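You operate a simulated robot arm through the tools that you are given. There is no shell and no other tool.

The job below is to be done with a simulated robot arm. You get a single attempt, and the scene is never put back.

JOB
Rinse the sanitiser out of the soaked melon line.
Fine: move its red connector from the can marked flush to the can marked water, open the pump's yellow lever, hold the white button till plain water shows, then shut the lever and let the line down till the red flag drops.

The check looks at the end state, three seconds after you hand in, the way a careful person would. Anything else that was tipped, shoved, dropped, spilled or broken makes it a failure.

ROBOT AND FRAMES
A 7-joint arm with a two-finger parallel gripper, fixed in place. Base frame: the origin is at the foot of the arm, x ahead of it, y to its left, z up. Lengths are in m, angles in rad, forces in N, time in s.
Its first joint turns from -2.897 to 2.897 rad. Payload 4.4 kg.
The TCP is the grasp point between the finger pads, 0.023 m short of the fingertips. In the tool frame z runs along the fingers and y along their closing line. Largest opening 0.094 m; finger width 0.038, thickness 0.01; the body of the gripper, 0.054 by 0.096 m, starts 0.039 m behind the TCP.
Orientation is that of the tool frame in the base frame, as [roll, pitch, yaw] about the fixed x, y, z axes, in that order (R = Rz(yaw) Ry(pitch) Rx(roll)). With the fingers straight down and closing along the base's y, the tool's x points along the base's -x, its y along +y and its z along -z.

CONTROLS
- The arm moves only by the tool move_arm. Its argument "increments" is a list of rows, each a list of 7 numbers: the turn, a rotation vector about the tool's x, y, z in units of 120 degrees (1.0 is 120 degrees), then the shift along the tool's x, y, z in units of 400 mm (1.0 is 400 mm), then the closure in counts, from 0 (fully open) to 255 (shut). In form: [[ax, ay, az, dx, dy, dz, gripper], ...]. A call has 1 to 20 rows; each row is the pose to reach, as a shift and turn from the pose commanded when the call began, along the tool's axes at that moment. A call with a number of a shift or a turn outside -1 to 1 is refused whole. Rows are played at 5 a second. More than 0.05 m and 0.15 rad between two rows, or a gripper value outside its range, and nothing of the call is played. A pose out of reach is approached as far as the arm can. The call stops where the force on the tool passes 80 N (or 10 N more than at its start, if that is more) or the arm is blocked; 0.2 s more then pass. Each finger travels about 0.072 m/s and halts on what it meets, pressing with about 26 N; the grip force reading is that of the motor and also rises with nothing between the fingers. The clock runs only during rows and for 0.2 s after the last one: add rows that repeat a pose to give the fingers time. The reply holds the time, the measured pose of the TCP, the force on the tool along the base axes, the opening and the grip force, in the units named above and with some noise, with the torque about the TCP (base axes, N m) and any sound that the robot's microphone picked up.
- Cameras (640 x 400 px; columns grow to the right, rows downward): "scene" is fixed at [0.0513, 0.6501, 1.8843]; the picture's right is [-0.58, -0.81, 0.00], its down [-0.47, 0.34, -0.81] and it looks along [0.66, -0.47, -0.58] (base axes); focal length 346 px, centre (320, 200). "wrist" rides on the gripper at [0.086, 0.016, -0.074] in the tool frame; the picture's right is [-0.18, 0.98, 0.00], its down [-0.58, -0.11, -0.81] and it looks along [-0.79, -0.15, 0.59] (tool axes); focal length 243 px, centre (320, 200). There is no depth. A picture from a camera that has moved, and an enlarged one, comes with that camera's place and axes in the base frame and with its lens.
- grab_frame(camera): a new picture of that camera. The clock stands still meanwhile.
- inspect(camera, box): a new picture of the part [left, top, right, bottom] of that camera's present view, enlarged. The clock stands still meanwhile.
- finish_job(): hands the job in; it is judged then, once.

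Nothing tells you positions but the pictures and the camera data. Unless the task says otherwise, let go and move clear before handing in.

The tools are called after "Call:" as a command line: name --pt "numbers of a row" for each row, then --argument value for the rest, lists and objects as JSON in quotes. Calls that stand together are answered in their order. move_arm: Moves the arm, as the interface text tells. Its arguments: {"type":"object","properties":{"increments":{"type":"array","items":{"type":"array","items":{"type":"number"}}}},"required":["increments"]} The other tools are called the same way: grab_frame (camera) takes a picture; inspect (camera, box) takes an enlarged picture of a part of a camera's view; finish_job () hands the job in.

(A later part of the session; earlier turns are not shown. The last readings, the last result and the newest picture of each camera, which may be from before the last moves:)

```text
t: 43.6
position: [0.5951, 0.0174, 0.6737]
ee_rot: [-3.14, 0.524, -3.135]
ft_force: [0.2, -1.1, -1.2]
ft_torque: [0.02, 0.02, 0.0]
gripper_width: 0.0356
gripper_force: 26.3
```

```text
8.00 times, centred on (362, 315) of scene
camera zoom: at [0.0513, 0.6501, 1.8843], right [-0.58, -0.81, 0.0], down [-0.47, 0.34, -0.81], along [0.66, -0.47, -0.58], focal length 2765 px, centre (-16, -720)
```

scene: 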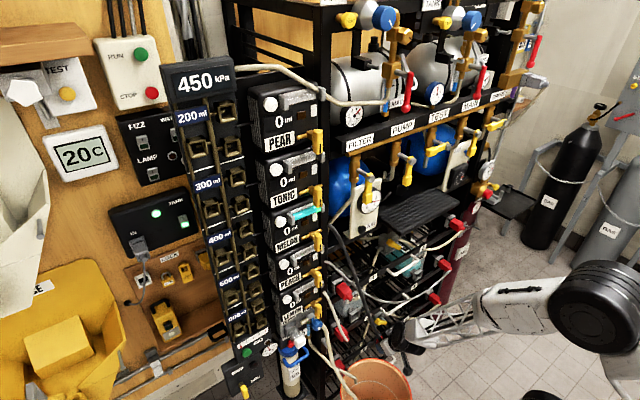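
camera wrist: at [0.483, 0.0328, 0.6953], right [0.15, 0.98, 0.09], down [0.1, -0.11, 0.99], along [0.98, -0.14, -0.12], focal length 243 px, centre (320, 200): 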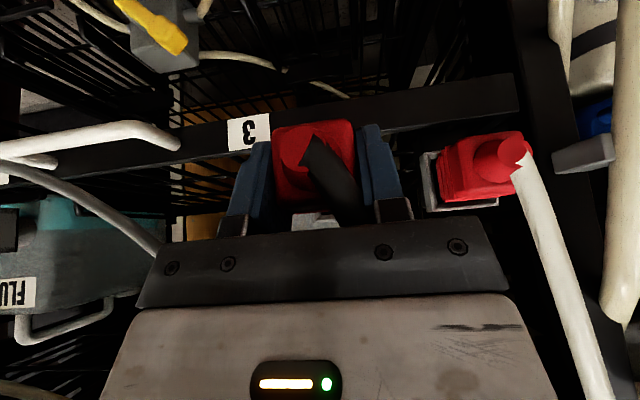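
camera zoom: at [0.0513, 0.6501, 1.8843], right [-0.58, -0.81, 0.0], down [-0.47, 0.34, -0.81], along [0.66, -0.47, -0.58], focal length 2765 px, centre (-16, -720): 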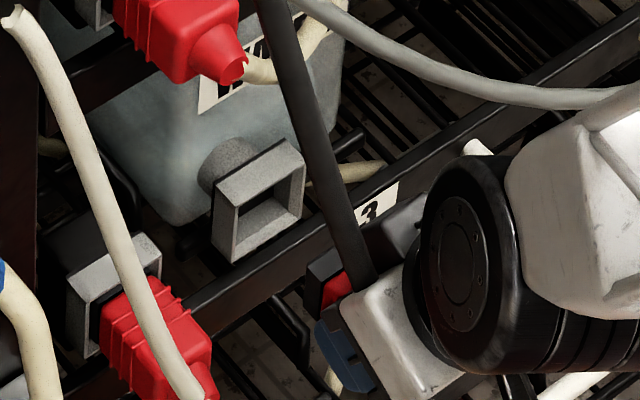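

The plug is in front of the water socket and the hose swings freely with it. I'll correct y slightly and move in part way, then check again.

Call:
move_arm --pt "0 0 0 -0.0215 0.0045 0.0129 255" --pt "0 0 0 -0.043 0.0045 0.0258 255" --pt "0 0 0 -0.0537 0.0045 0.0322 255" --pt "0 0 0 -0.0537 0.0045 0.0322 255"

Call:
inspect --camera "scene" --box '[330, 295, 378, 325]'

Call:
inspect --camera "wrist" --box '[220, 100, 420, 225]'

```text
t: 44.6
position: [0.6175, 0.0203, 0.6741]
ee_rot: [-3.14, 0.524, -3.136]
ft_force: [0.0, 1.0, -0.2]
ft_torque: [-0.02, 0.02, -0.01]
gripper_width: 0.0355
gripper_force: 25.3
```

```text
13.33 times, centred on (354, 310) of scene
camera zoom: at [0.0513, 0.6501, 1.8843], right [-0.58, -0.81, 0.0], down [-0.47, 0.34, -0.81], along [0.66, -0.47, -0.58], focal length 4609 px, centre (-133, -1267)
```

zoom: 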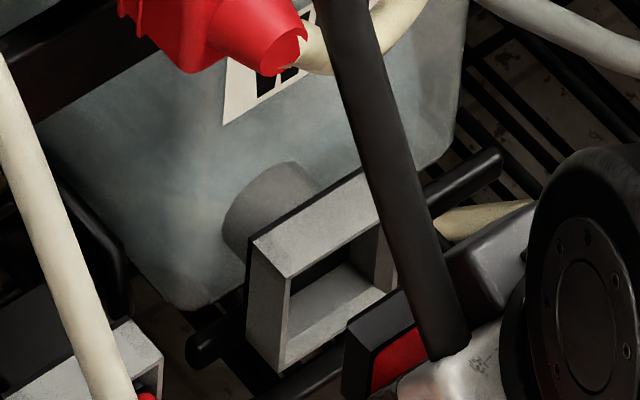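

```text
3.20 times, centred on (320, 162) of wrist
camera zoom: at [0.5062, 0.0359, 0.6963], right [0.15, 0.98, 0.09], down [0.1, -0.11, 0.99], along [0.98, -0.14, -0.12], focal length 776 px, centre (320, 320)
```

zoom: 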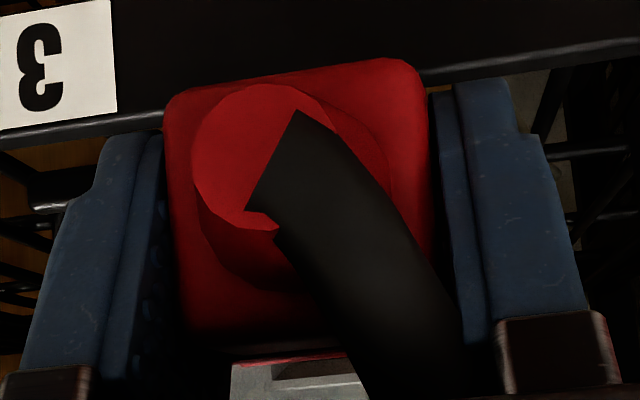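

I'll measure the empty flush socket at the same magnification, to compare the plug-to-socket offset there with the one here.

Call:
inspect --camera "scene" --box '[400, 250, 464, 290]'

Call:
inspect --camera "scene" --box '[342, 300, 374, 320]'

```text
10.00 times, centred on (432, 270) of scene
camera zoom: at [0.0513, 0.6501, 1.8843], right [-0.58, -0.81, 0.0], down [-0.47, 0.34, -0.81], along [0.66, -0.47, -0.58], focal length 3457 px, centre (-800, -500)
```

zoom: 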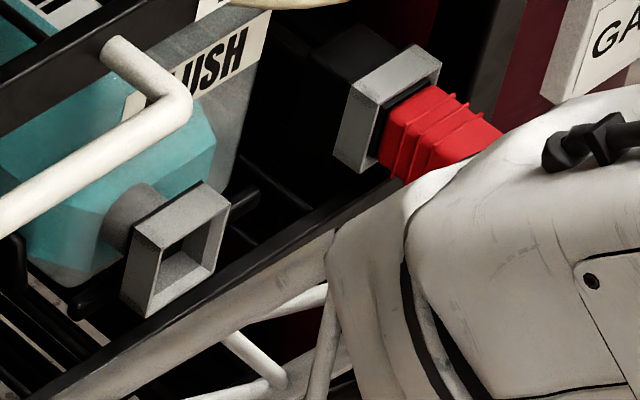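

```text
16.00 times, centred on (358, 310) of scene
camera zoom: at [0.0513, 0.6501, 1.8843], right [-0.58, -0.81, 0.0], down [-0.47, 0.34, -0.81], along [0.66, -0.47, -0.58], focal length 5531 px, centre (-288, -1560)
```

zoom: 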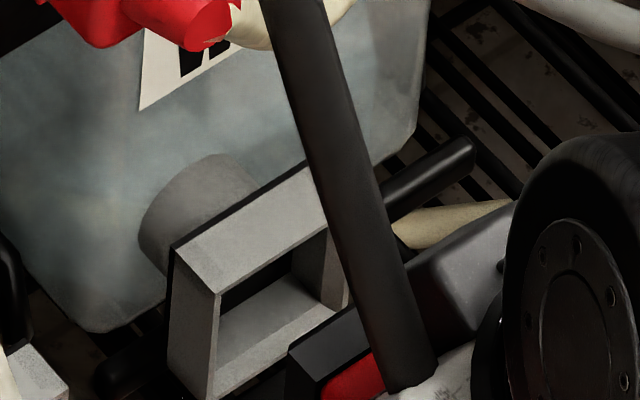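

The offsets agree within measurement error, and the wrist-based fix says both sockets share the same height. I'll move gently up to the socket mouth at matched height and watch the force.

Call:
move_arm --pt "0 0 0 -0.016 -0.001 0.0108 255" --pt "0 0 0 -0.032 -0.002 0.0212 255" --pt "0 0 0 -0.0469 -0.002 0.0313 255" --pt "0 0 0 -0.0469 -0.002 0.0313 255"

Call:
inspect --camera "scene" --box '[342, 300, 374, 320]'

```text
t: 45.6
position: [0.6393, 0.0198, 0.6726]
ee_rot: [-3.138, 0.524, -3.137]
ft_force: [-0.8, 0.2, -0.5]
ft_torque: [-0.02, -0.01, 0.0]
gripper_width: 0.0354
gripper_force: 26.2
```

```text
16.00 times, centred on (358, 310) of scene
camera zoom: at [0.0513, 0.6501, 1.8843], right [-0.58, -0.81, 0.0], down [-0.47, 0.34, -0.81], along [0.66, -0.47, -0.58], focal length 5531 px, centre (-288, -1560)
```

zoom: 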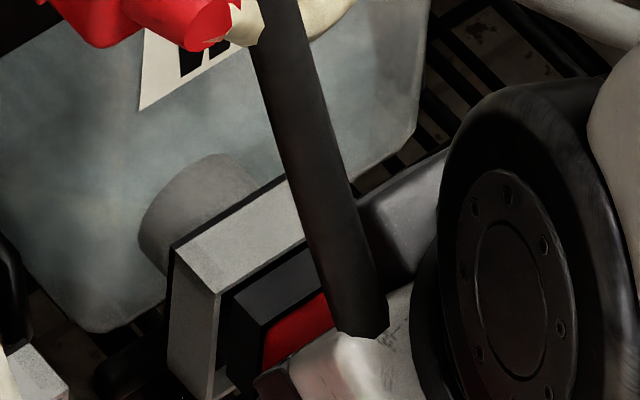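

The plug is entering the frame with visible clearance and no force. I'm pushing in the remaining 11 mm.

Call:
move_arm --pt "0 0 0 -0.008 -0.0008 0.0047 255" --pt "0 0 0 -0.016 -0.0008 0.0093 255" --pt "0 0 0 -0.024 -0.0008 0.0139 255" --pt "0 0 0 -0.024 -0.0008 0.0139 255"

Call:
inspect --camera "scene" --box '[342, 300, 374, 320]'

Call:
inspect --camera "wrist" --box '[220, 100, 420, 225]'

```text
t: 46.6
position: [0.6514, 0.0189, 0.6722]
ee_rot: [-3.14, 0.523, -3.135]
ft_force: [-9.7, -0.1, 7.2]
ft_torque: [0.01, -0.2, -0.01]
gripper_width: 0.0357
gripper_force: 26.0
```

```text
16.00 times, centred on (358, 310) of scene
camera zoom: at [0.0513, 0.6501, 1.8843], right [-0.58, -0.81, 0.0], down [-0.47, 0.34, -0.81], along [0.66, -0.47, -0.58], focal length 5531 px, centre (-288, -1560)
```

zoom: 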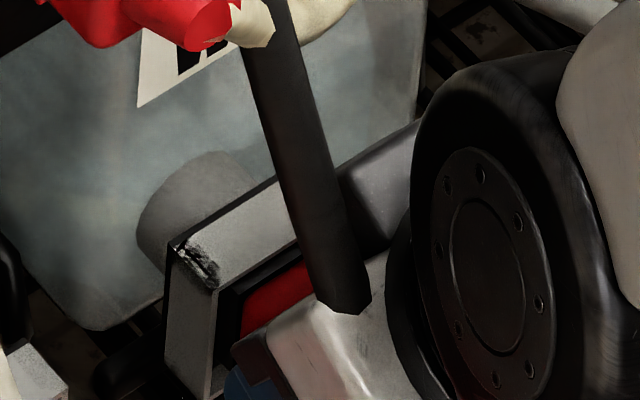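

```text
3.20 times, centred on (320, 162) of wrist
camera zoom: at [0.5382, 0.0343, 0.6945], right [0.15, 0.98, 0.09], down [0.1, -0.11, 0.99], along [0.98, -0.14, -0.12], focal length 776 px, centre (320, 320)
```

zoom: 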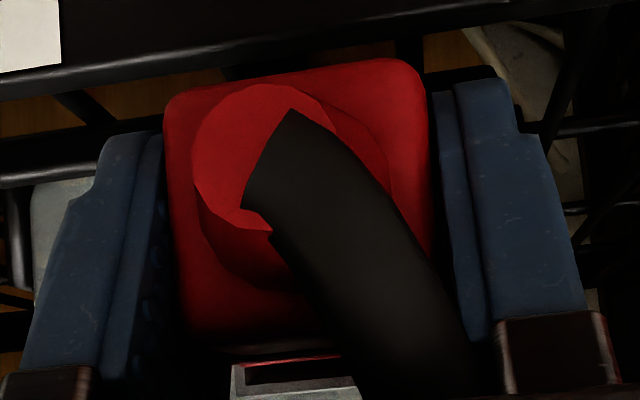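

The plug has bottomed with a light 10 N, at the same depth it had in the flush socket. I'll open the fingers and check that it stays seated.

Call:
move_arm --pt "0 0 0 0 0 0 255" --pt "0 0 0 0 0 0 200" --pt "0 0 0 0 0 0 120" --pt "0 0 0 0 0 0 40" --pt "0 0 0 0 0 0 0" --pt "0 0 0 0 0 0 0"

Call:
inspect --camera "scene" --box '[342, 300, 374, 320]'

Call:
inspect --camera "wrist" --box '[200, 80, 440, 230]'

```text
t: 48.0
position: [0.6492, 0.0188, 0.6729]
ee_rot: [-3.14, 0.524, -3.137]
ft_force: [-0.1, -0.5, -0.6]
ft_torque: [-0.03, 0.01, 0.02]
gripper_width: 0.0939
gripper_force: 0.0
```

```text
16.00 times, centred on (358, 310) of scene
camera zoom: at [0.0513, 0.6501, 1.8843], right [-0.58, -0.81, 0.0], down [-0.47, 0.34, -0.81], along [0.66, -0.47, -0.58], focal length 5531 px, centre (-288, -1560)
```

zoom: 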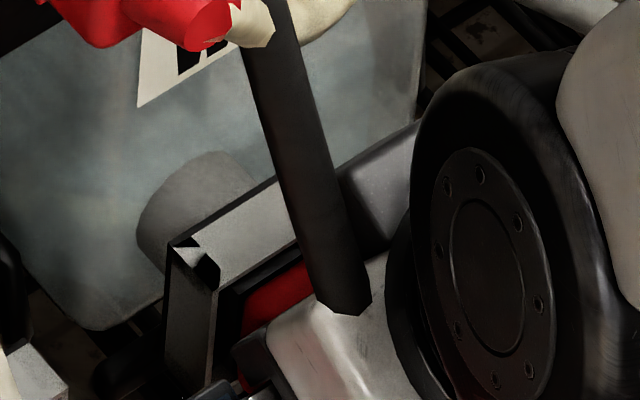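

```text
2.67 times, centred on (320, 155) of wrist
camera zoom: at [0.5381, 0.0343, 0.6943], right [0.15, 0.98, 0.09], down [0.1, -0.11, 0.99], along [0.98, -0.14, -0.12], focal length 647 px, centre (320, 320)
```

zoom: 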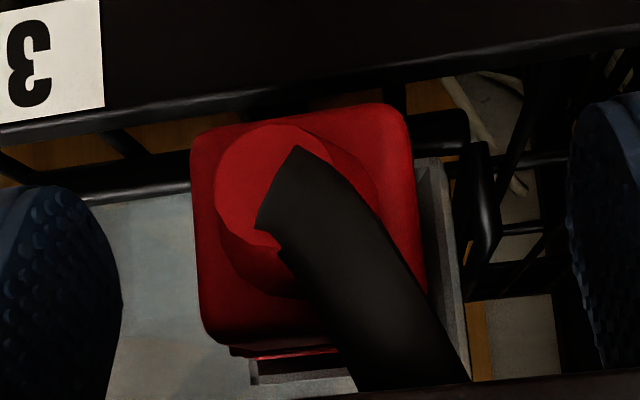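

The connector stays seated with the same look it had in the flush socket. I'll withdraw up and back, then check the seating from further away.

Call:
move_arm --pt "0 0 0 0 0 -0.08 0" --pt "0 0 0 0.0 0 -0.16 0" --pt "0 0 0 0.03 0 -0.25 0" --pt "0 0 0 0.06 0 -0.34 0" --pt "0 0 0 0.1 0 -0.42 0" --pt "0 0 0 0.14 0 -0.5 0" --pt "0 0 0 0.14 0 -0.5 0"

Call:
grab_frame --camera "wrist"

Call:
inspect --camera "scene" --box '[322, 280, 402, 330]'

Call:
inspect --camera "scene" --box '[260, 190, 340, 240]'

```text
t: 49.6
position: [0.5001, 0.0191, 0.8176]
ee_rot: [-3.141, 0.523, -3.137]
ft_force: [0.3, -0.7, 0.7]
ft_torque: [-0.01, -0.01, 0.02]
gripper_width: 0.0941
gripper_force: 0.1
```

```text
taken
camera wrist: at [0.3893, 0.0358, 0.8384], right [0.15, 0.98, 0.09], down [0.1, -0.11, 0.99], along [0.98, -0.14, -0.12], focal length 243 px, centre (320, 200)
```

wrist: 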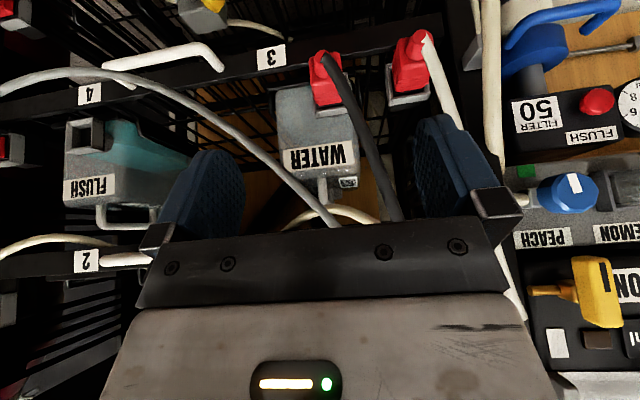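

```text
8.00 times, centred on (362, 305) of scene
camera zoom: at [0.0513, 0.6501, 1.8843], right [-0.58, -0.81, 0.0], down [-0.47, 0.34, -0.81], along [0.66, -0.47, -0.58], focal length 2765 px, centre (-16, -640)
```

zoom: 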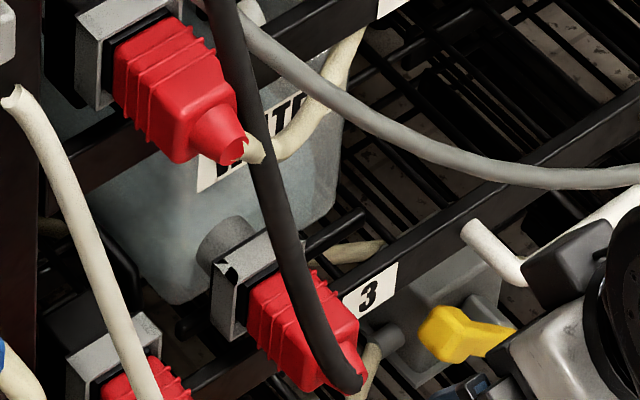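

```text
8.00 times, centred on (300, 215) of scene
camera zoom: at [0.0513, 0.6501, 1.8843], right [-0.58, -0.81, 0.0], down [-0.47, 0.34, -0.81], along [0.66, -0.47, -0.58], focal length 2765 px, centre (480, 80)
```

zoom: 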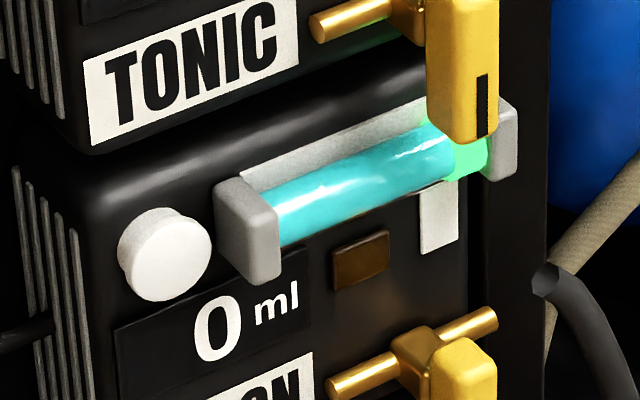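

The melon connector is seated in the water can and the flush socket is empty. Next is the melon module, so I'll back off and go up to look at its lever closely.

Call:
move_arm --pt "0 0 0 -0.0259 0.05 -0.0948 0" --pt "0 0 0 -0.0517 0.1 -0.1895 0" --pt "0 0 0 -0.0776 0.15 -0.2843 0" --pt "0 0 0 -0.1034 0.2 -0.379 0" --pt "0 0 0 -0.1293 0.25 -0.4738 0" --pt "0 0 0 -0.1551 0.3 -0.5685 0" --pt "0 0 0 -0.181 0.35 -0.6633 0" --pt "0 0 0 -0.2068 0.4 -0.758 0" --pt "0 0 0 -0.2327 0.45 -0.8528 0" --pt "0 0 0 -0.2585 0.5 -0.9475 0" --pt "0 0 0 -0.2585 0.5 -0.9475 0"

Call:
grab_frame --camera "wrist"

```text
t: 52.0
position: [0.4008, 0.2187, 1.1967]
ee_rot: [-3.139, 0.524, -3.137]
ft_force: [-0.5, -0.3, 0.2]
ft_torque: [0.0, -0.01, 0.04]
gripper_width: 0.0939
gripper_force: 0.0
```

```text
taken
camera wrist: at [0.29, 0.2337, 1.2178], right [0.15, 0.98, 0.09], down [0.1, -0.11, 0.99], along [0.98, -0.14, -0.12], focal length 243 px, centre (320, 200)
```

wrist: 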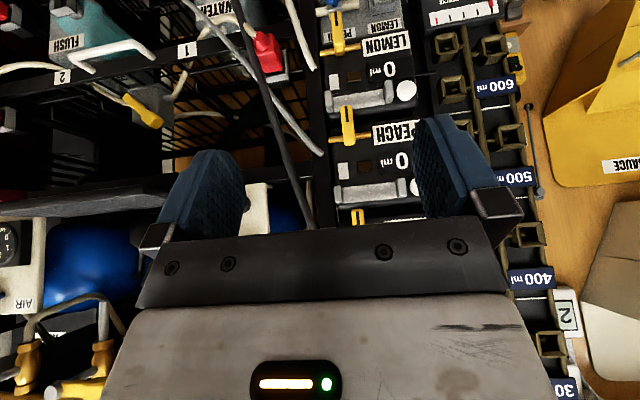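

The module is hidden behind the hand from here. I'll rise so the lever appears in the clear part of the view.

Call:
move_arm --pt "0 0 0 -0.0666 0 -0.0655 0" --pt "0 0 0 -0.1332 0 -0.131 0" --pt "0 0 0 -0.1998 0 -0.1965 0" --pt "0 0 0 -0.2664 0 -0.262 0" --pt "0 0 0 -0.333 0 -0.3275 0" --pt "0 0 0 -0.333 0 -0.3275 0"

Call:
grab_frame --camera "wrist"

Call:
inspect --camera "wrist" --box '[280, 20, 440, 120]'

Call:
inspect --camera "wrist" --box '[280, 20, 360, 70]'

```text
t: 53.4
position: [0.4516, 0.2218, 1.3783]
ee_rot: [-3.139, 0.524, -3.136]
ft_force: [0.3, 0.0, 1.1]
ft_torque: [-0.01, 0.02, 0.0]
gripper_width: 0.094
gripper_force: 0.1
```

```text
taken
camera wrist: at [0.34, 0.2361, 1.4007], right [0.15, 0.98, 0.09], down [0.1, -0.11, 0.99], along [0.98, -0.14, -0.12], focal length 243 px, centre (320, 200)
```

wrist: 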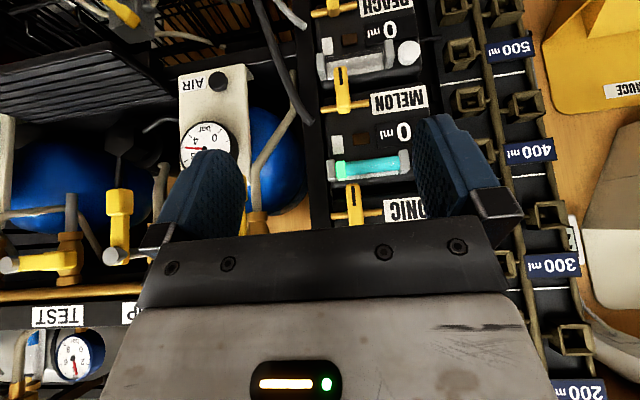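

```text
4.00 times, centred on (360, 70) of wrist
camera zoom: at [0.34, 0.2361, 1.4007], right [0.15, 0.98, 0.09], down [0.1, -0.11, 0.99], along [0.98, -0.14, -0.12], focal length 970 px, centre (160, 720)
```

zoom: 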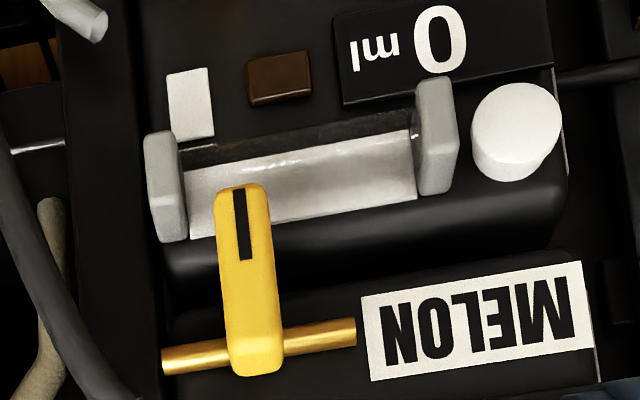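

```text
8.00 times, centred on (320, 45) of wrist
camera zoom: at [0.34, 0.2361, 1.4007], right [0.15, 0.98, 0.09], down [0.1, -0.11, 0.99], along [0.98, -0.14, -0.12], focal length 1941 px, centre (320, 1440)
```

zoom: 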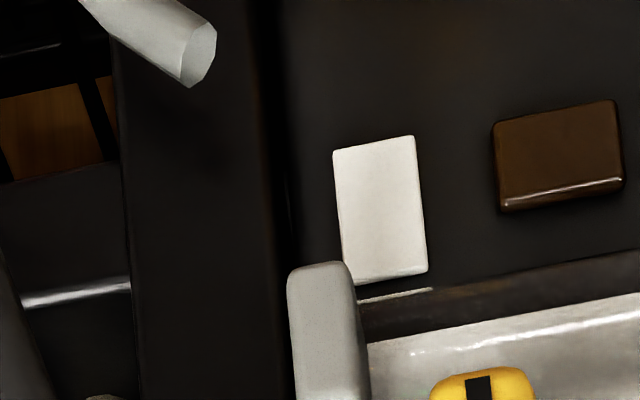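

I can see the melon lever now: the hub is near z 1.247 and the handle hangs straight down to about z 1.193 at y 0.234. I'll check its distance from the scene camera and look at the melon tube and button.

Call:
inspect --camera "scene" --box '[296, 222, 336, 247]'

Call:
inspect --camera "scene" --box '[296, 235, 336, 260]'

Call:
inspect --camera "wrist" --box '[300, 80, 460, 180]'

```text
16.00 times, centred on (316, 234) of scene
camera zoom: at [0.0513, 0.6501, 1.8843], right [-0.58, -0.81, 0.0], down [-0.47, 0.34, -0.81], along [0.66, -0.47, -0.58], focal length 5531 px, centre (384, -352)
```

zoom: 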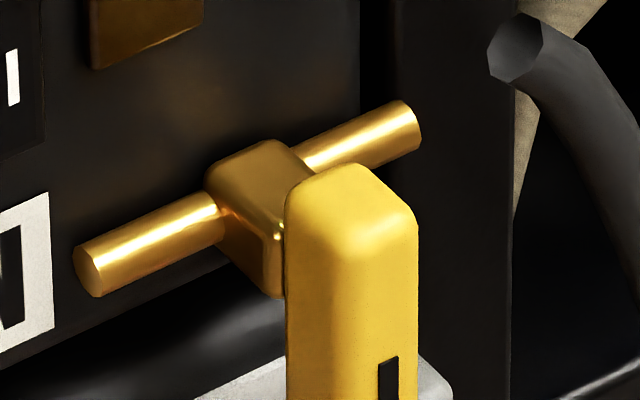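

```text
16.00 times, centred on (316, 248) of scene
camera zoom: at [0.0513, 0.6501, 1.8843], right [-0.58, -0.81, 0.0], down [-0.47, 0.34, -0.81], along [0.66, -0.47, -0.58], focal length 5531 px, centre (384, -560)
```

zoom: 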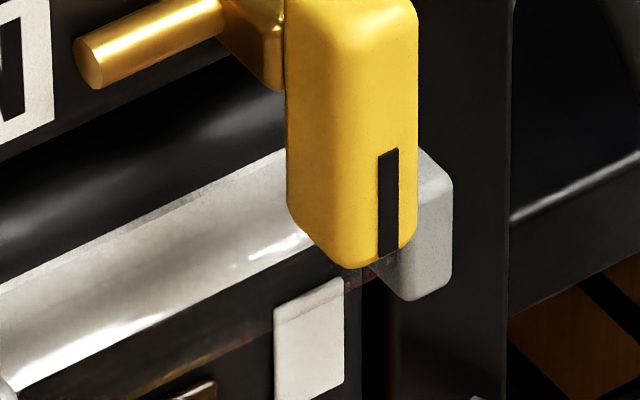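

```text
4.00 times, centred on (380, 130) of wrist
camera zoom: at [0.34, 0.2361, 1.4007], right [0.15, 0.98, 0.09], down [0.1, -0.11, 0.99], along [0.98, -0.14, -0.12], focal length 970 px, centre (80, 480)
```

zoom: 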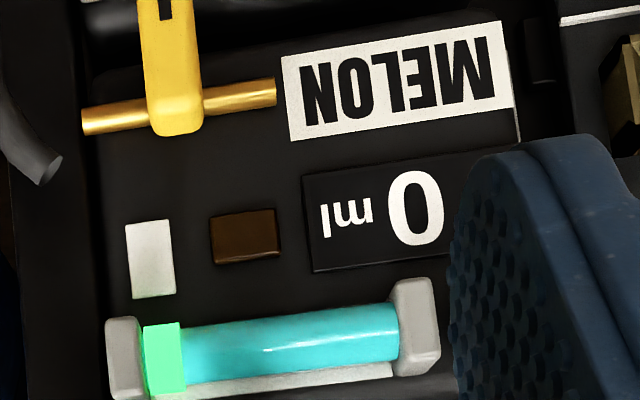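

The handle's front face is at x about 0.6345, about 0.018 wide, hanging at y 0.234 from z 1.247 down to 1.193. I'll swing the tool horizontal, facing the panel, and part-close the fingers so they clear the nearby hose port.

Call:
move_arm --pt "0 -0.0556 0.0003 0.0062 0.0034 0.0489 30" --pt "0 -0.1111 0.0005 0.0124 0.0069 0.0978 60" --pt "0 -0.1667 0.0008 0.0187 0.0103 0.1467 90" --pt "0 -0.2222 0.001 0.0249 0.0138 0.1956 120" --pt "0 -0.2778 0.0013 0.0311 0.0172 0.2444 120" --pt "0 -0.3333 0.0015 0.0373 0.0207 0.2933 120" --pt "0 -0.3889 0.0018 0.0436 0.0241 0.3422 120" --pt "0 -0.4444 0.002 0.0498 0.0276 0.3911 120" --pt "0 -0.5 0.0023 0.056 0.031 0.44 120" --pt "0 -0.5 0.0023 0.056 0.031 0.44 120"

Call:
grab_frame --camera "wrist"

Call:
grab_frame --camera "scene"

```text
t: 55.6
position: [0.52, 0.2298, 1.2144]
ee_rot: [1.218, 1.567, 1.221]
ft_force: [0.3, 0.8, -0.2]
ft_torque: [-0.01, -0.04, 0.02]
gripper_width: 0.0497
gripper_force: 0.0
```

```text
taken
camera wrist: at [0.446, 0.2467, 1.1279], right [0.0, 0.98, 0.19], down [-0.81, -0.11, 0.58], along [0.59, -0.15, 0.79], focal length 243 px, centre (320, 200)
```

wrist: 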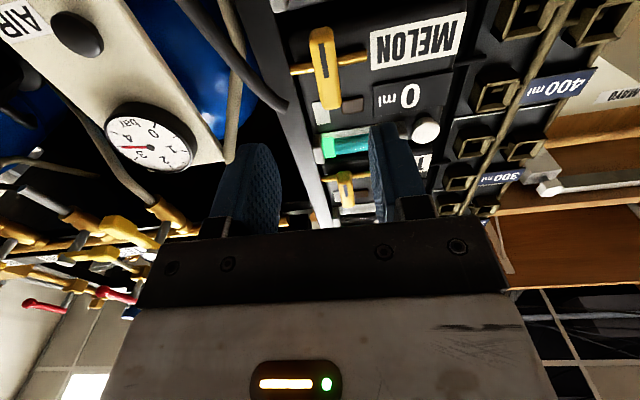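

```text
taken
```

scene: 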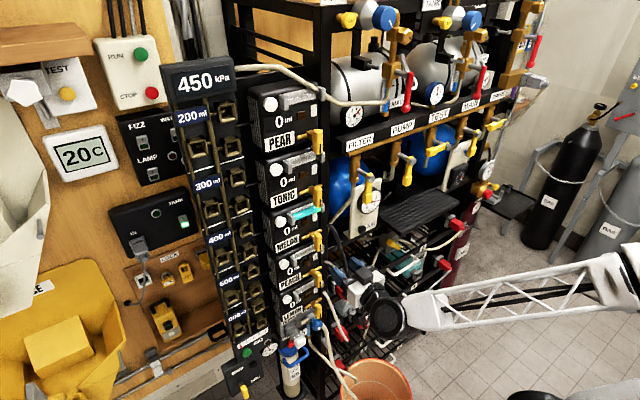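

The tool is level and facing the panel. I'll check the lever's alignment between the fingers.

Call:
inspect --camera "wrist" --box '[260, 10, 420, 110]'

Call:
inspect --camera "scene" --box '[280, 210, 408, 290]'

```text
4.00 times, centred on (340, 60) of wrist
camera zoom: at [0.446, 0.2467, 1.1279], right [0.0, 0.98, 0.19], down [-0.81, -0.11, 0.58], along [0.59, -0.15, 0.79], focal length 970 px, centre (240, 760)
```

zoom: 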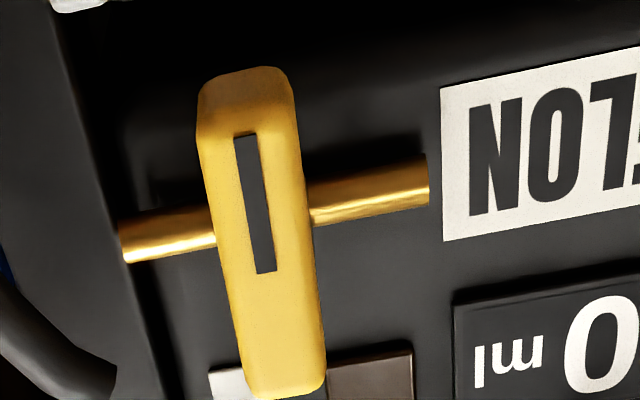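

```text
5.00 times, centred on (344, 250) of scene
camera zoom: at [0.0513, 0.6501, 1.8843], right [-0.58, -0.81, 0.0], down [-0.47, 0.34, -0.81], along [0.66, -0.47, -0.58], focal length 1728 px, centre (200, -50)
```

zoom: 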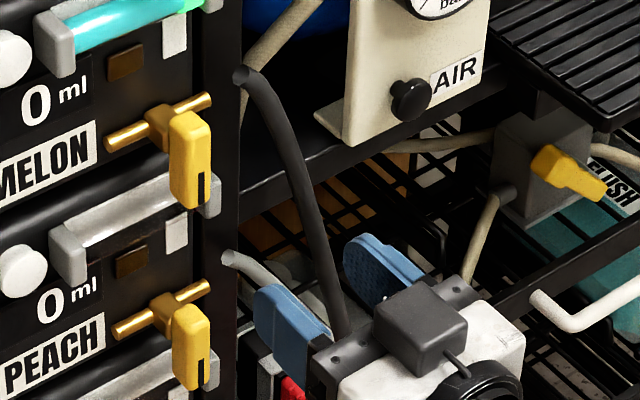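

The handle pivots about a pipe axis at about z 1.231, with a brass block behind it, so I'll grip only the front 15 mm with the fingertips. I'm moving in and checking before closing.

Call:
move_arm --pt "0 0 0 0.004 0.005 0.07 120" --pt "0 0 0 0.009 0.0098 0.14 120" --pt "0 0 0 0.0135 0.0098 0.2 120" --pt "0 0 0 0.0135 0.0098 0.24 120" --pt "0 0 0 0.0135 0.0098 0.26 120" --pt "0 0 0 0.0135 0.0098 0.26 120"

Call:
grab_frame --camera "wrist"

Call:
inspect --camera "scene" --box '[280, 210, 376, 270]'

```text
t: 57.0
position: [0.6245, 0.237, 1.2059]
ee_rot: [1.586, 1.568, 1.589]
ft_force: [-0.1, 0.0, 0.0]
ft_torque: [0.0, 0.02, 0.02]
gripper_width: 0.0497
gripper_force: 0.1
```

```text
taken
camera wrist: at [0.5505, 0.2528, 1.1208], right [0.0, 0.98, 0.19], down [-0.81, -0.11, 0.58], along [0.59, -0.15, 0.79], focal length 243 px, centre (320, 200)
```

wrist: 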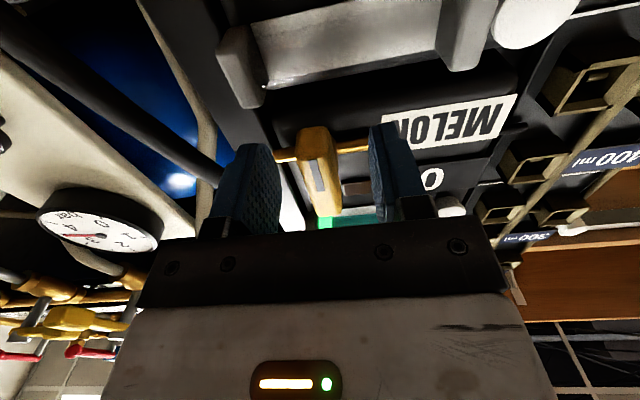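

```text
6.67 times, centred on (328, 240) of scene
camera zoom: at [0.0513, 0.6501, 1.8843], right [-0.58, -0.81, 0.0], down [-0.47, 0.34, -0.81], along [0.66, -0.47, -0.58], focal length 2304 px, centre (267, -67)
```

zoom: 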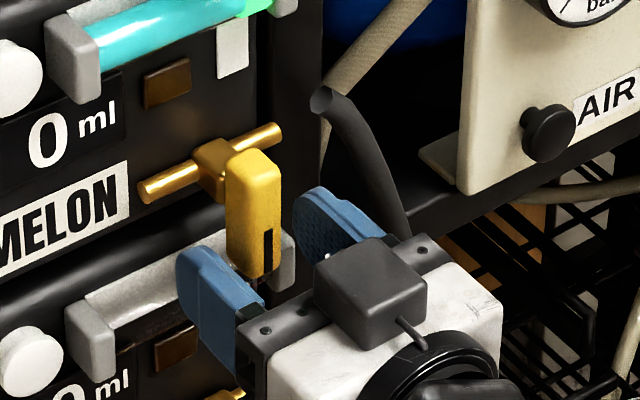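

The fingers straddle the handle. I'll recentre by 3 mm and close on it.

Call:
move_arm --pt "0 0 0 -0.0075 -0.0083 0.0062 120" --pt "0 0 0 -0.0075 -0.0083 0.0062 120" --pt "0 0 0 -0.0075 -0.0083 0.0062 200" --pt "0 0 0 -0.0075 -0.0083 0.0062 255" --pt "0 0 0 -0.0075 -0.0083 0.0062 255" --pt "0 0 0 -0.0075 -0.0083 0.0062 255"

Call:
inspect --camera "scene" --box '[280, 210, 376, 270]'

Call:
inspect --camera "wrist" --box '[220, 90, 440, 227]'

```text
t: 58.4
position: [0.626, 0.235, 1.2102]
ee_rot: [1.688, 1.568, 1.692]
ft_force: [9.3, 58.2, 0.7]
ft_torque: [-1.12, 0.61, 0.43]
gripper_width: 0.0178
gripper_force: 45.2
```

```text
6.67 times, centred on (328, 240) of scene
camera zoom: at [0.0513, 0.6501, 1.8843], right [-0.58, -0.81, 0.0], down [-0.47, 0.34, -0.81], along [0.66, -0.47, -0.58], focal length 2304 px, centre (267, -67)
```

zoom: 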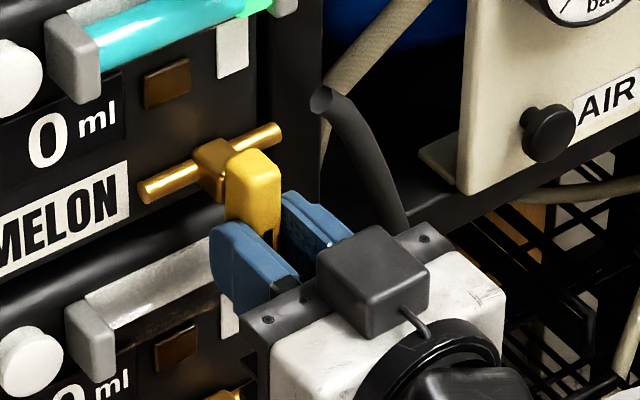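

```text
2.91 times, centred on (330, 158) of wrist
camera zoom: at [0.552, 0.2504, 1.1245], right [0.0, 0.98, 0.19], down [-0.81, -0.11, 0.58], along [0.59, -0.15, 0.79], focal length 706 px, centre (291, 321)
```

zoom: 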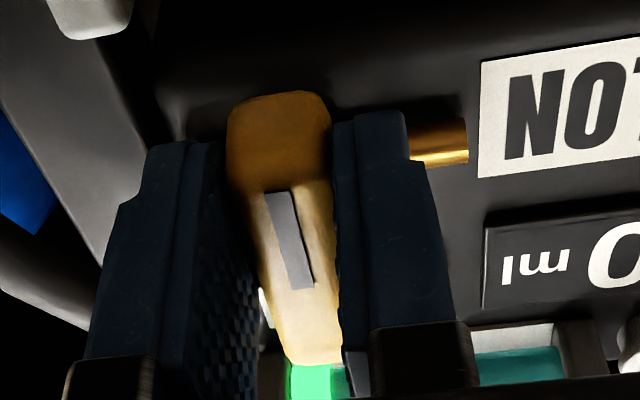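

The lever is gripped, but with 58 N of sideways load because the hand is slightly off-centre. I'll shift a few millimetres in +y to relieve it.

Call:
move_arm --pt "0 0 0 0 0.004 0 255" --pt "0 0 0 0 0.008 0 255" --pt "0 0 0 0 0.008 0 255"

```text
t: 59.2
position: [0.6264, 0.2345, 1.211]
ee_rot: [1.574, 1.568, 1.574]
ft_force: [-12.1, -20.1, -2.0]
ft_torque: [0.41, -0.93, -0.49]
gripper_width: 0.0179
gripper_force: 44.3
```

The sideways load is nearly cancelled. Now a small test turn toward +y, the way the other valves' handles swing, while I watch the torque.

Call:
move_arm --pt "0 0 0 0 -0.002 0 255" --pt "0 0 0.0333 0 0.0008 -0.0002 255" --pt "0 0 0.0667 -0.0005 0.005 0 255" --pt "0 0 0.1 -0.001 0.0084 0 255" --pt "0 0 0.1 -0.001 0.0084 0 255"

Call:
inspect --camera "scene" --box '[280, 210, 376, 270]'

```text
t: 60.4
position: [0.6264, 0.2401, 1.2117]
ee_rot: [1.573, 1.357, 1.575]
ft_force: [31.5, -18.0, 0.9]
ft_torque: [0.36, 0.2, -0.47]
gripper_width: 0.0178
gripper_force: 44.8
```

```text
6.67 times, centred on (328, 240) of scene
camera zoom: at [0.0513, 0.6501, 1.8843], right [-0.58, -0.81, 0.0], down [-0.47, 0.34, -0.81], along [0.66, -0.47, -0.58], focal length 2304 px, centre (267, -67)
```

zoom: 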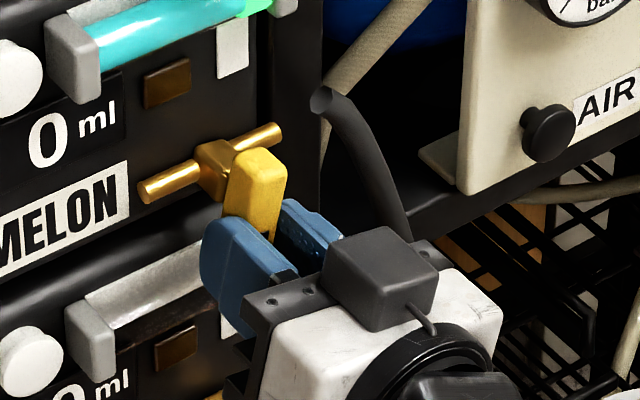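

The lever turns about 12 degrees with a low turning torque, so this direction works. I'll continue the arc in steps and check the forces.

Call:
move_arm --pt "0 0 0.05 -0.0004 0.0055 0.003 255" --pt "0 0 0.1 -0.0015 0.0121 0.003 255" --pt "0 0 0.15 -0.003 0.0183 0.003 255" --pt "0 0 0.2 -0.0054 0.0245 0.003 255" --pt "0 0 0.25 -0.0083 0.0303 0.003 255" --pt "0 0 0.25 -0.0083 0.0303 0.003 255"

Call:
inspect --camera "scene" --box '[280, 210, 376, 270]'

```text
t: 61.8
position: [0.6265, 0.2482, 1.2158]
ee_rot: [1.574, 0.832, 1.572]
ft_force: [-20.7, -17.9, 6.2]
ft_torque: [0.19, -0.51, -0.64]
gripper_width: 0.0177
gripper_force: 45.1
stopped in row 6: the force on the tool passed its limit at 81 N (the readings are from after the stop); the commanded pose is now the measured one
```

```text
6.67 times, centred on (328, 240) of scene
camera zoom: at [0.0513, 0.6501, 1.8843], right [-0.58, -0.81, 0.0], down [-0.47, 0.34, -0.81], along [0.66, -0.47, -0.58], focal length 2304 px, centre (267, -67)
```

zoom: 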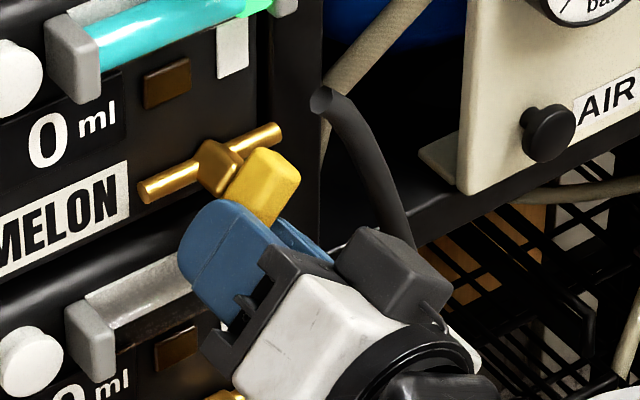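

The lever and its brass block are now at about 42 degrees. The data fits a turning radius of 17 mm rather than 25, so I'll continue with the corrected arc.

Call:
move_arm --pt "0 0 0.05 -0.0002 0.0045 -0.001 255" --pt "0 0 0.1 -0.001 0.009 -0.001 255" --pt "0 0 0.15 -0.0021 0.0134 -0.001 255" --pt "0 0 0.2 -0.0038 0.0177 -0.001 255" --pt "0 0 0.2 -0.0038 0.0177 -0.001 255"

Call:
inspect --camera "scene" --box '[280, 210, 376, 270]'

```text
t: 63.0
position: [0.6261, 0.2535, 1.2225]
ee_rot: [1.572, 0.413, 1.573]
ft_force: [-5.1, 5.0, 9.5]
ft_torque: [-0.19, -0.57, -0.84]
gripper_width: 0.0181
gripper_force: 45.0
```

```text
6.67 times, centred on (328, 240) of scene
camera zoom: at [0.0513, 0.6501, 1.8843], right [-0.58, -0.81, 0.0], down [-0.47, 0.34, -0.81], along [0.66, -0.47, -0.58], focal length 2304 px, centre (267, -67)
```

zoom: 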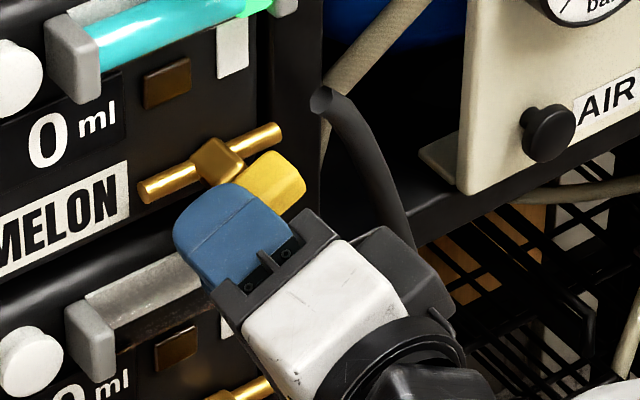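

Forces are low and the lever is at about 66 degrees. I'm continuing to 90.

Call:
move_arm --pt "0 0 0.05 -0.0002 0.0045 0 255" --pt "0 0 0.1 -0.001 0.009 0 255" --pt "0 0 0.15 -0.0021 0.0134 0 255" --pt "0 0 0.195 -0.0036 0.0173 0 255" --pt "0 0 0.195 -0.0036 0.0173 0 255"

Call:
inspect --camera "scene" --box '[280, 210, 376, 270]'

Call:
grab_frame --camera "wrist"

```text
t: 64.2
position: [0.6261, 0.2553, 1.2292]
ee_rot: [1.572, 0.006, 1.574]
ft_force: [3.1, 11.7, 36.9]
ft_torque: [-0.71, -0.42, 1.23]
gripper_width: 0.0176
gripper_force: 45.2
```

```text
6.67 times, centred on (328, 240) of scene
camera zoom: at [0.0513, 0.6501, 1.8843], right [-0.58, -0.81, 0.0], down [-0.47, 0.34, -0.81], along [0.66, -0.47, -0.58], focal length 2304 px, centre (267, -67)
```

zoom: 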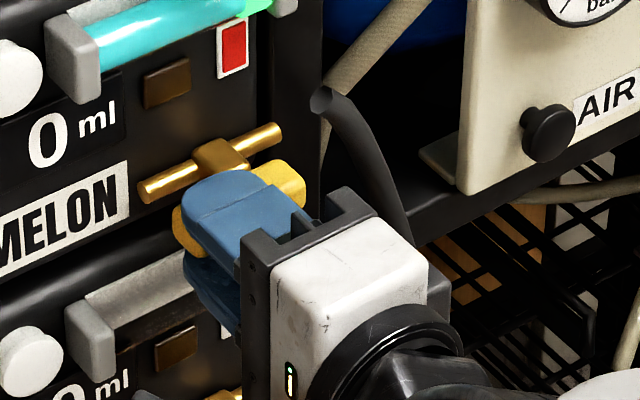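

```text
taken
camera wrist: at [0.5524, 0.3409, 1.2462], right [0.0, -0.18, 0.98], down [-0.81, -0.58, -0.11], along [0.59, -0.79, -0.14], focal length 243 px, centre (320, 200)
```

wrist: 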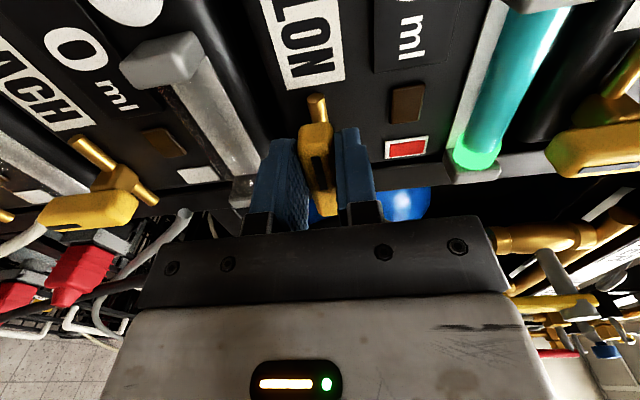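

The lever is fully open at 90 degrees, and the white window now shows the red flag, so the line is under pressure. I'll let go of the lever and back off.

Call:
move_arm --pt "0 0 0 0 0 0 200" --pt "0 0 0 0 0 0 120" --pt "0 0 0 0 0 0 120" --pt "0 0 0 0 0 -0.06 120" --pt "0 0 0 0 0 -0.15 120" --pt "0 0 0 0 0 -0.24 120" --pt "0 0 0 0 0 -0.3 120" --pt "0 0 0 0 0 -0.3 120"

Call:
grab_frame --camera "wrist"

Call:
inspect --camera "scene" --box '[260, 195, 340, 245]'

Call:
inspect --camera "wrist" --box '[220, 0, 540, 200]'

```text
t: 66.0
position: [0.5044, 0.2572, 1.2275]
ee_rot: [1.572, 0.006, 1.573]
ft_force: [-0.1, 0.5, -0.7]
ft_torque: [0.04, -0.01, 0.01]
gripper_width: 0.0495
gripper_force: 0.1
```

```text
taken
camera wrist: at [0.4313, 0.343, 1.2441], right [0.0, -0.18, 0.98], down [-0.81, -0.58, -0.1], along [0.59, -0.79, -0.14], focal length 243 px, centre (320, 200)
```

wrist: 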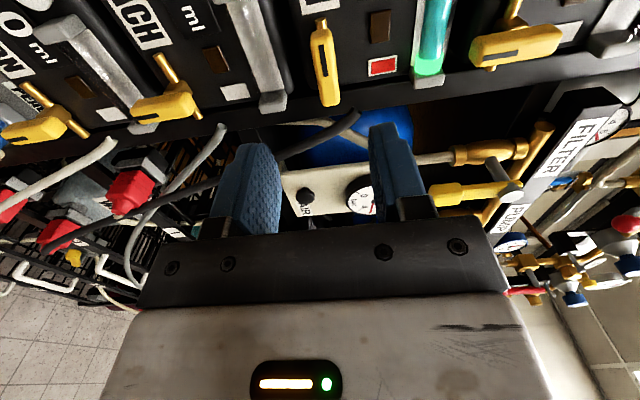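

```text
8.00 times, centred on (300, 220) of scene
camera zoom: at [0.0513, 0.6501, 1.8843], right [-0.58, -0.81, 0.0], down [-0.47, 0.34, -0.81], along [0.66, -0.47, -0.58], focal length 2765 px, centre (480, 40)
```

zoom: 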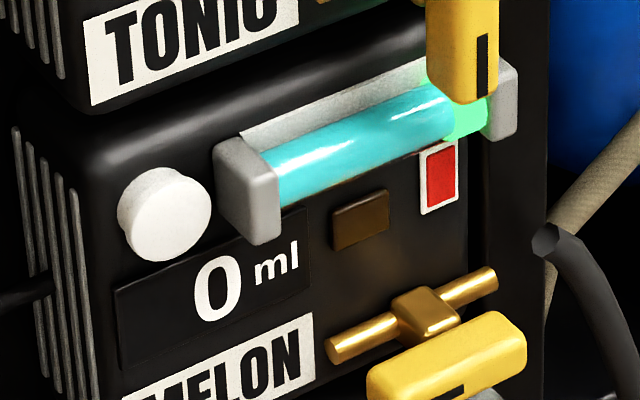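

```text
2.00 times, centred on (380, 100) of wrist
camera zoom: at [0.4313, 0.343, 1.2441], right [0.0, -0.18, 0.98], down [-0.81, -0.58, -0.1], along [0.59, -0.79, -0.14], focal length 485 px, centre (200, 400)
```

zoom: 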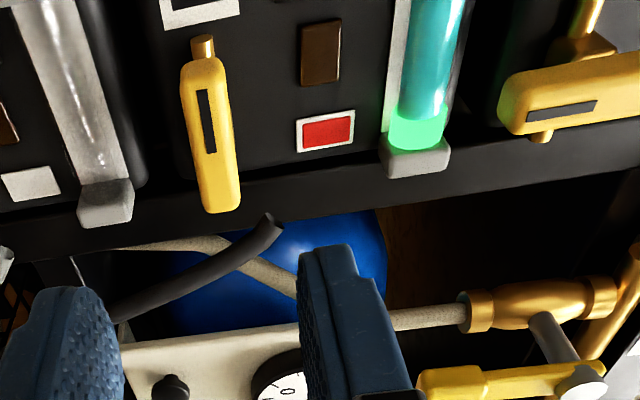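

The lever lies along the pipe and the red flag is up. Now I'll close the fingers and line up with the melon module's white button.

Call:
move_arm --pt "0 0 0 0.0486 0.0578 0 200" --pt "0 0 0 0.0973 0.1155 0.01 255" --pt "0 0 0 0.1459 0.1733 0.02 255" --pt "0 0 0 0.1945 0.231 0.03 255" --pt "0 0 0 0.1945 0.231 0.039 255" --pt "0 0 0 0.1945 0.231 0.039 255"

Call:
grab_frame --camera "wrist"

Call:
inspect --camera "wrist" --box '[240, 0, 400, 100]'

Call:
inspect --camera "scene" --box '[260, 190, 356, 250]'

```text
t: 67.4
position: [0.5226, 0.3325, 1.3206]
ee_rot: [1.572, 0.007, 1.573]
ft_force: [-0.3, -0.5, -0.2]
ft_torque: [-0.04, 0.01, -0.02]
gripper_width: 0.0
gripper_force: 26.2
```

```text
taken
camera wrist: at [0.4484, 0.4188, 1.3383], right [0.0, -0.18, 0.98], down [-0.81, -0.58, -0.1], along [0.59, -0.79, -0.14], focal length 243 px, centre (320, 200)
```

wrist: 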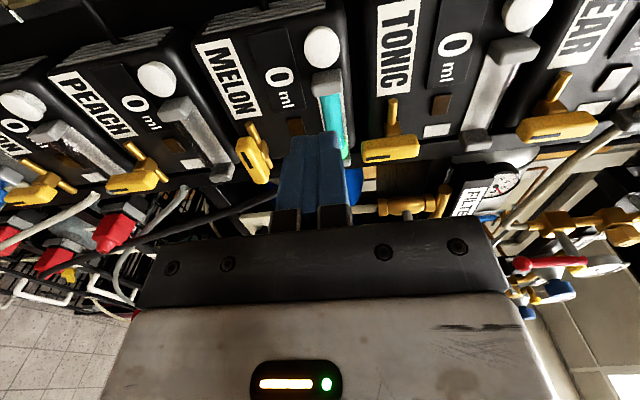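

```text
4.00 times, centred on (320, 50) of wrist
camera zoom: at [0.4484, 0.4188, 1.3383], right [0.0, -0.18, 0.98], down [-0.81, -0.58, -0.1], along [0.59, -0.79, -0.14], focal length 970 px, centre (320, 800)
```

zoom: 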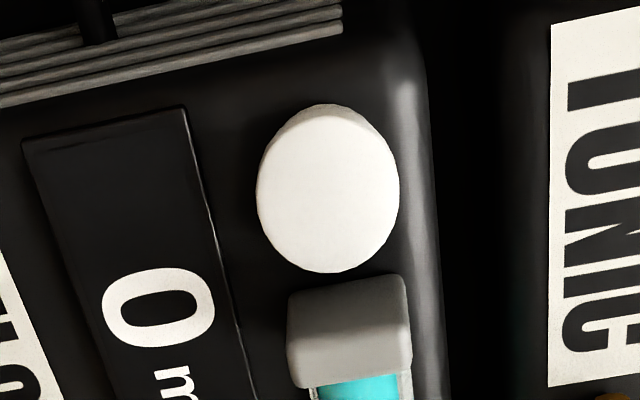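

```text
6.67 times, centred on (308, 220) of scene
camera zoom: at [0.0513, 0.6501, 1.8843], right [-0.58, -0.81, 0.0], down [-0.47, 0.34, -0.81], along [0.66, -0.47, -0.58], focal length 2304 px, centre (400, 67)
```

zoom: 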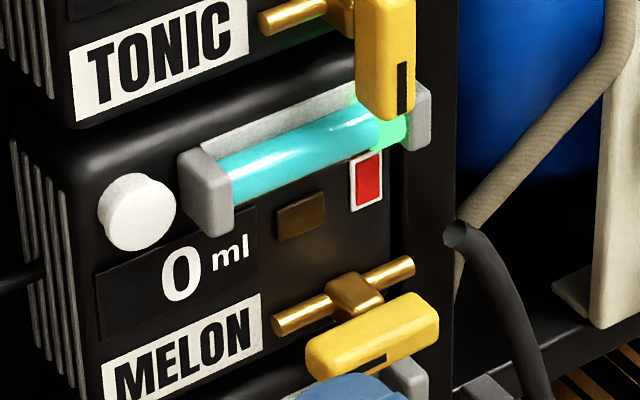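

The button's front face is at about (0.674, 0.330, 1.3225). I'm bringing the closed fingertips to just short of it.

Call:
move_arm --pt "0 0 0 0.001 0.002 0.1 255" --pt "0 0 0 0.0025 0.004 0.2 255" --pt "0 0 0 0.0025 0.004 0.26 255" --pt "0 0 0 0.0025 0.004 0.3 255" --pt "0 0 0 0.0025 0.004 0.3 255"

Call:
inspect --camera "scene" --box '[260, 190, 356, 250]'

Call:
grab_frame --camera "wrist"

```text
t: 68.6
position: [0.6407, 0.3342, 1.3232]
ee_rot: [1.573, 0.008, 1.574]
ft_force: [0.6, -0.3, -0.5]
ft_torque: [0.0, -0.01, -0.04]
gripper_width: 0.0
gripper_force: 26.6
```

```text
6.67 times, centred on (308, 220) of scene
camera zoom: at [0.0513, 0.6501, 1.8843], right [-0.58, -0.81, 0.0], down [-0.47, 0.34, -0.81], along [0.66, -0.47, -0.58], focal length 2304 px, centre (400, 67)
```

zoom: 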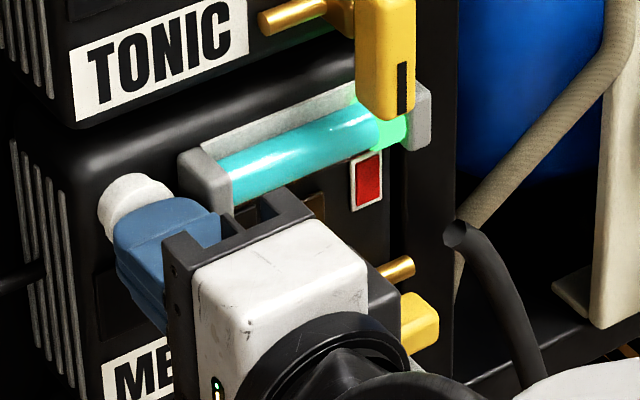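

```text
taken
camera wrist: at [0.5672, 0.4197, 1.3395], right [0.0, -0.18, 0.98], down [-0.81, -0.58, -0.1], along [0.59, -0.79, -0.14], focal length 243 px, centre (320, 200)
```

wrist: 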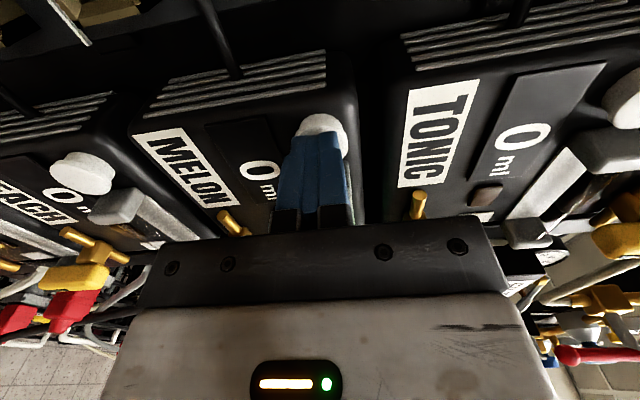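

The fingertips face the button squarely, and the scene camera can see the tube and the flag. I'm pressing slowly.

Call:
move_arm --pt "0 0 0 0 0 0.0125 255" --pt "0 0 0 0 0 0.025 255" --pt "0 0 0 0 0 0.0325 255"

Call:
inspect --camera "scene" --box '[260, 190, 356, 250]'

```text
t: 69.4
position: [0.6534, 0.3345, 1.3218]
ee_rot: [1.571, 0.006, 1.573]
ft_force: [-28.6, -3.8, 4.9]
ft_torque: [-0.08, -0.11, -0.13]
gripper_width: 0.0
gripper_force: 26.3
heard: click
```

```text
6.67 times, centred on (308, 220) of scene
camera zoom: at [0.0513, 0.6501, 1.8843], right [-0.58, -0.81, 0.0], down [-0.47, 0.34, -0.81], along [0.66, -0.47, -0.58], focal length 2304 px, centre (400, 67)
```

zoom: 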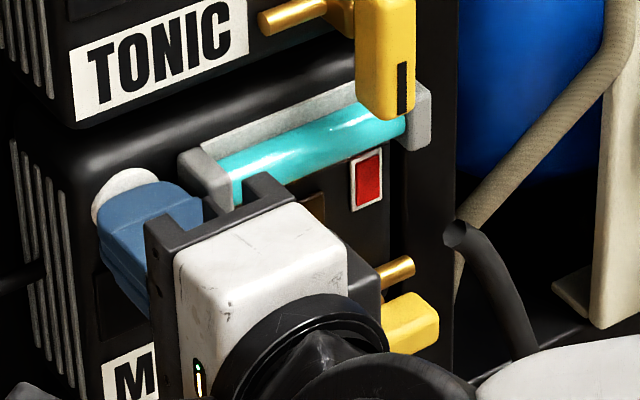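

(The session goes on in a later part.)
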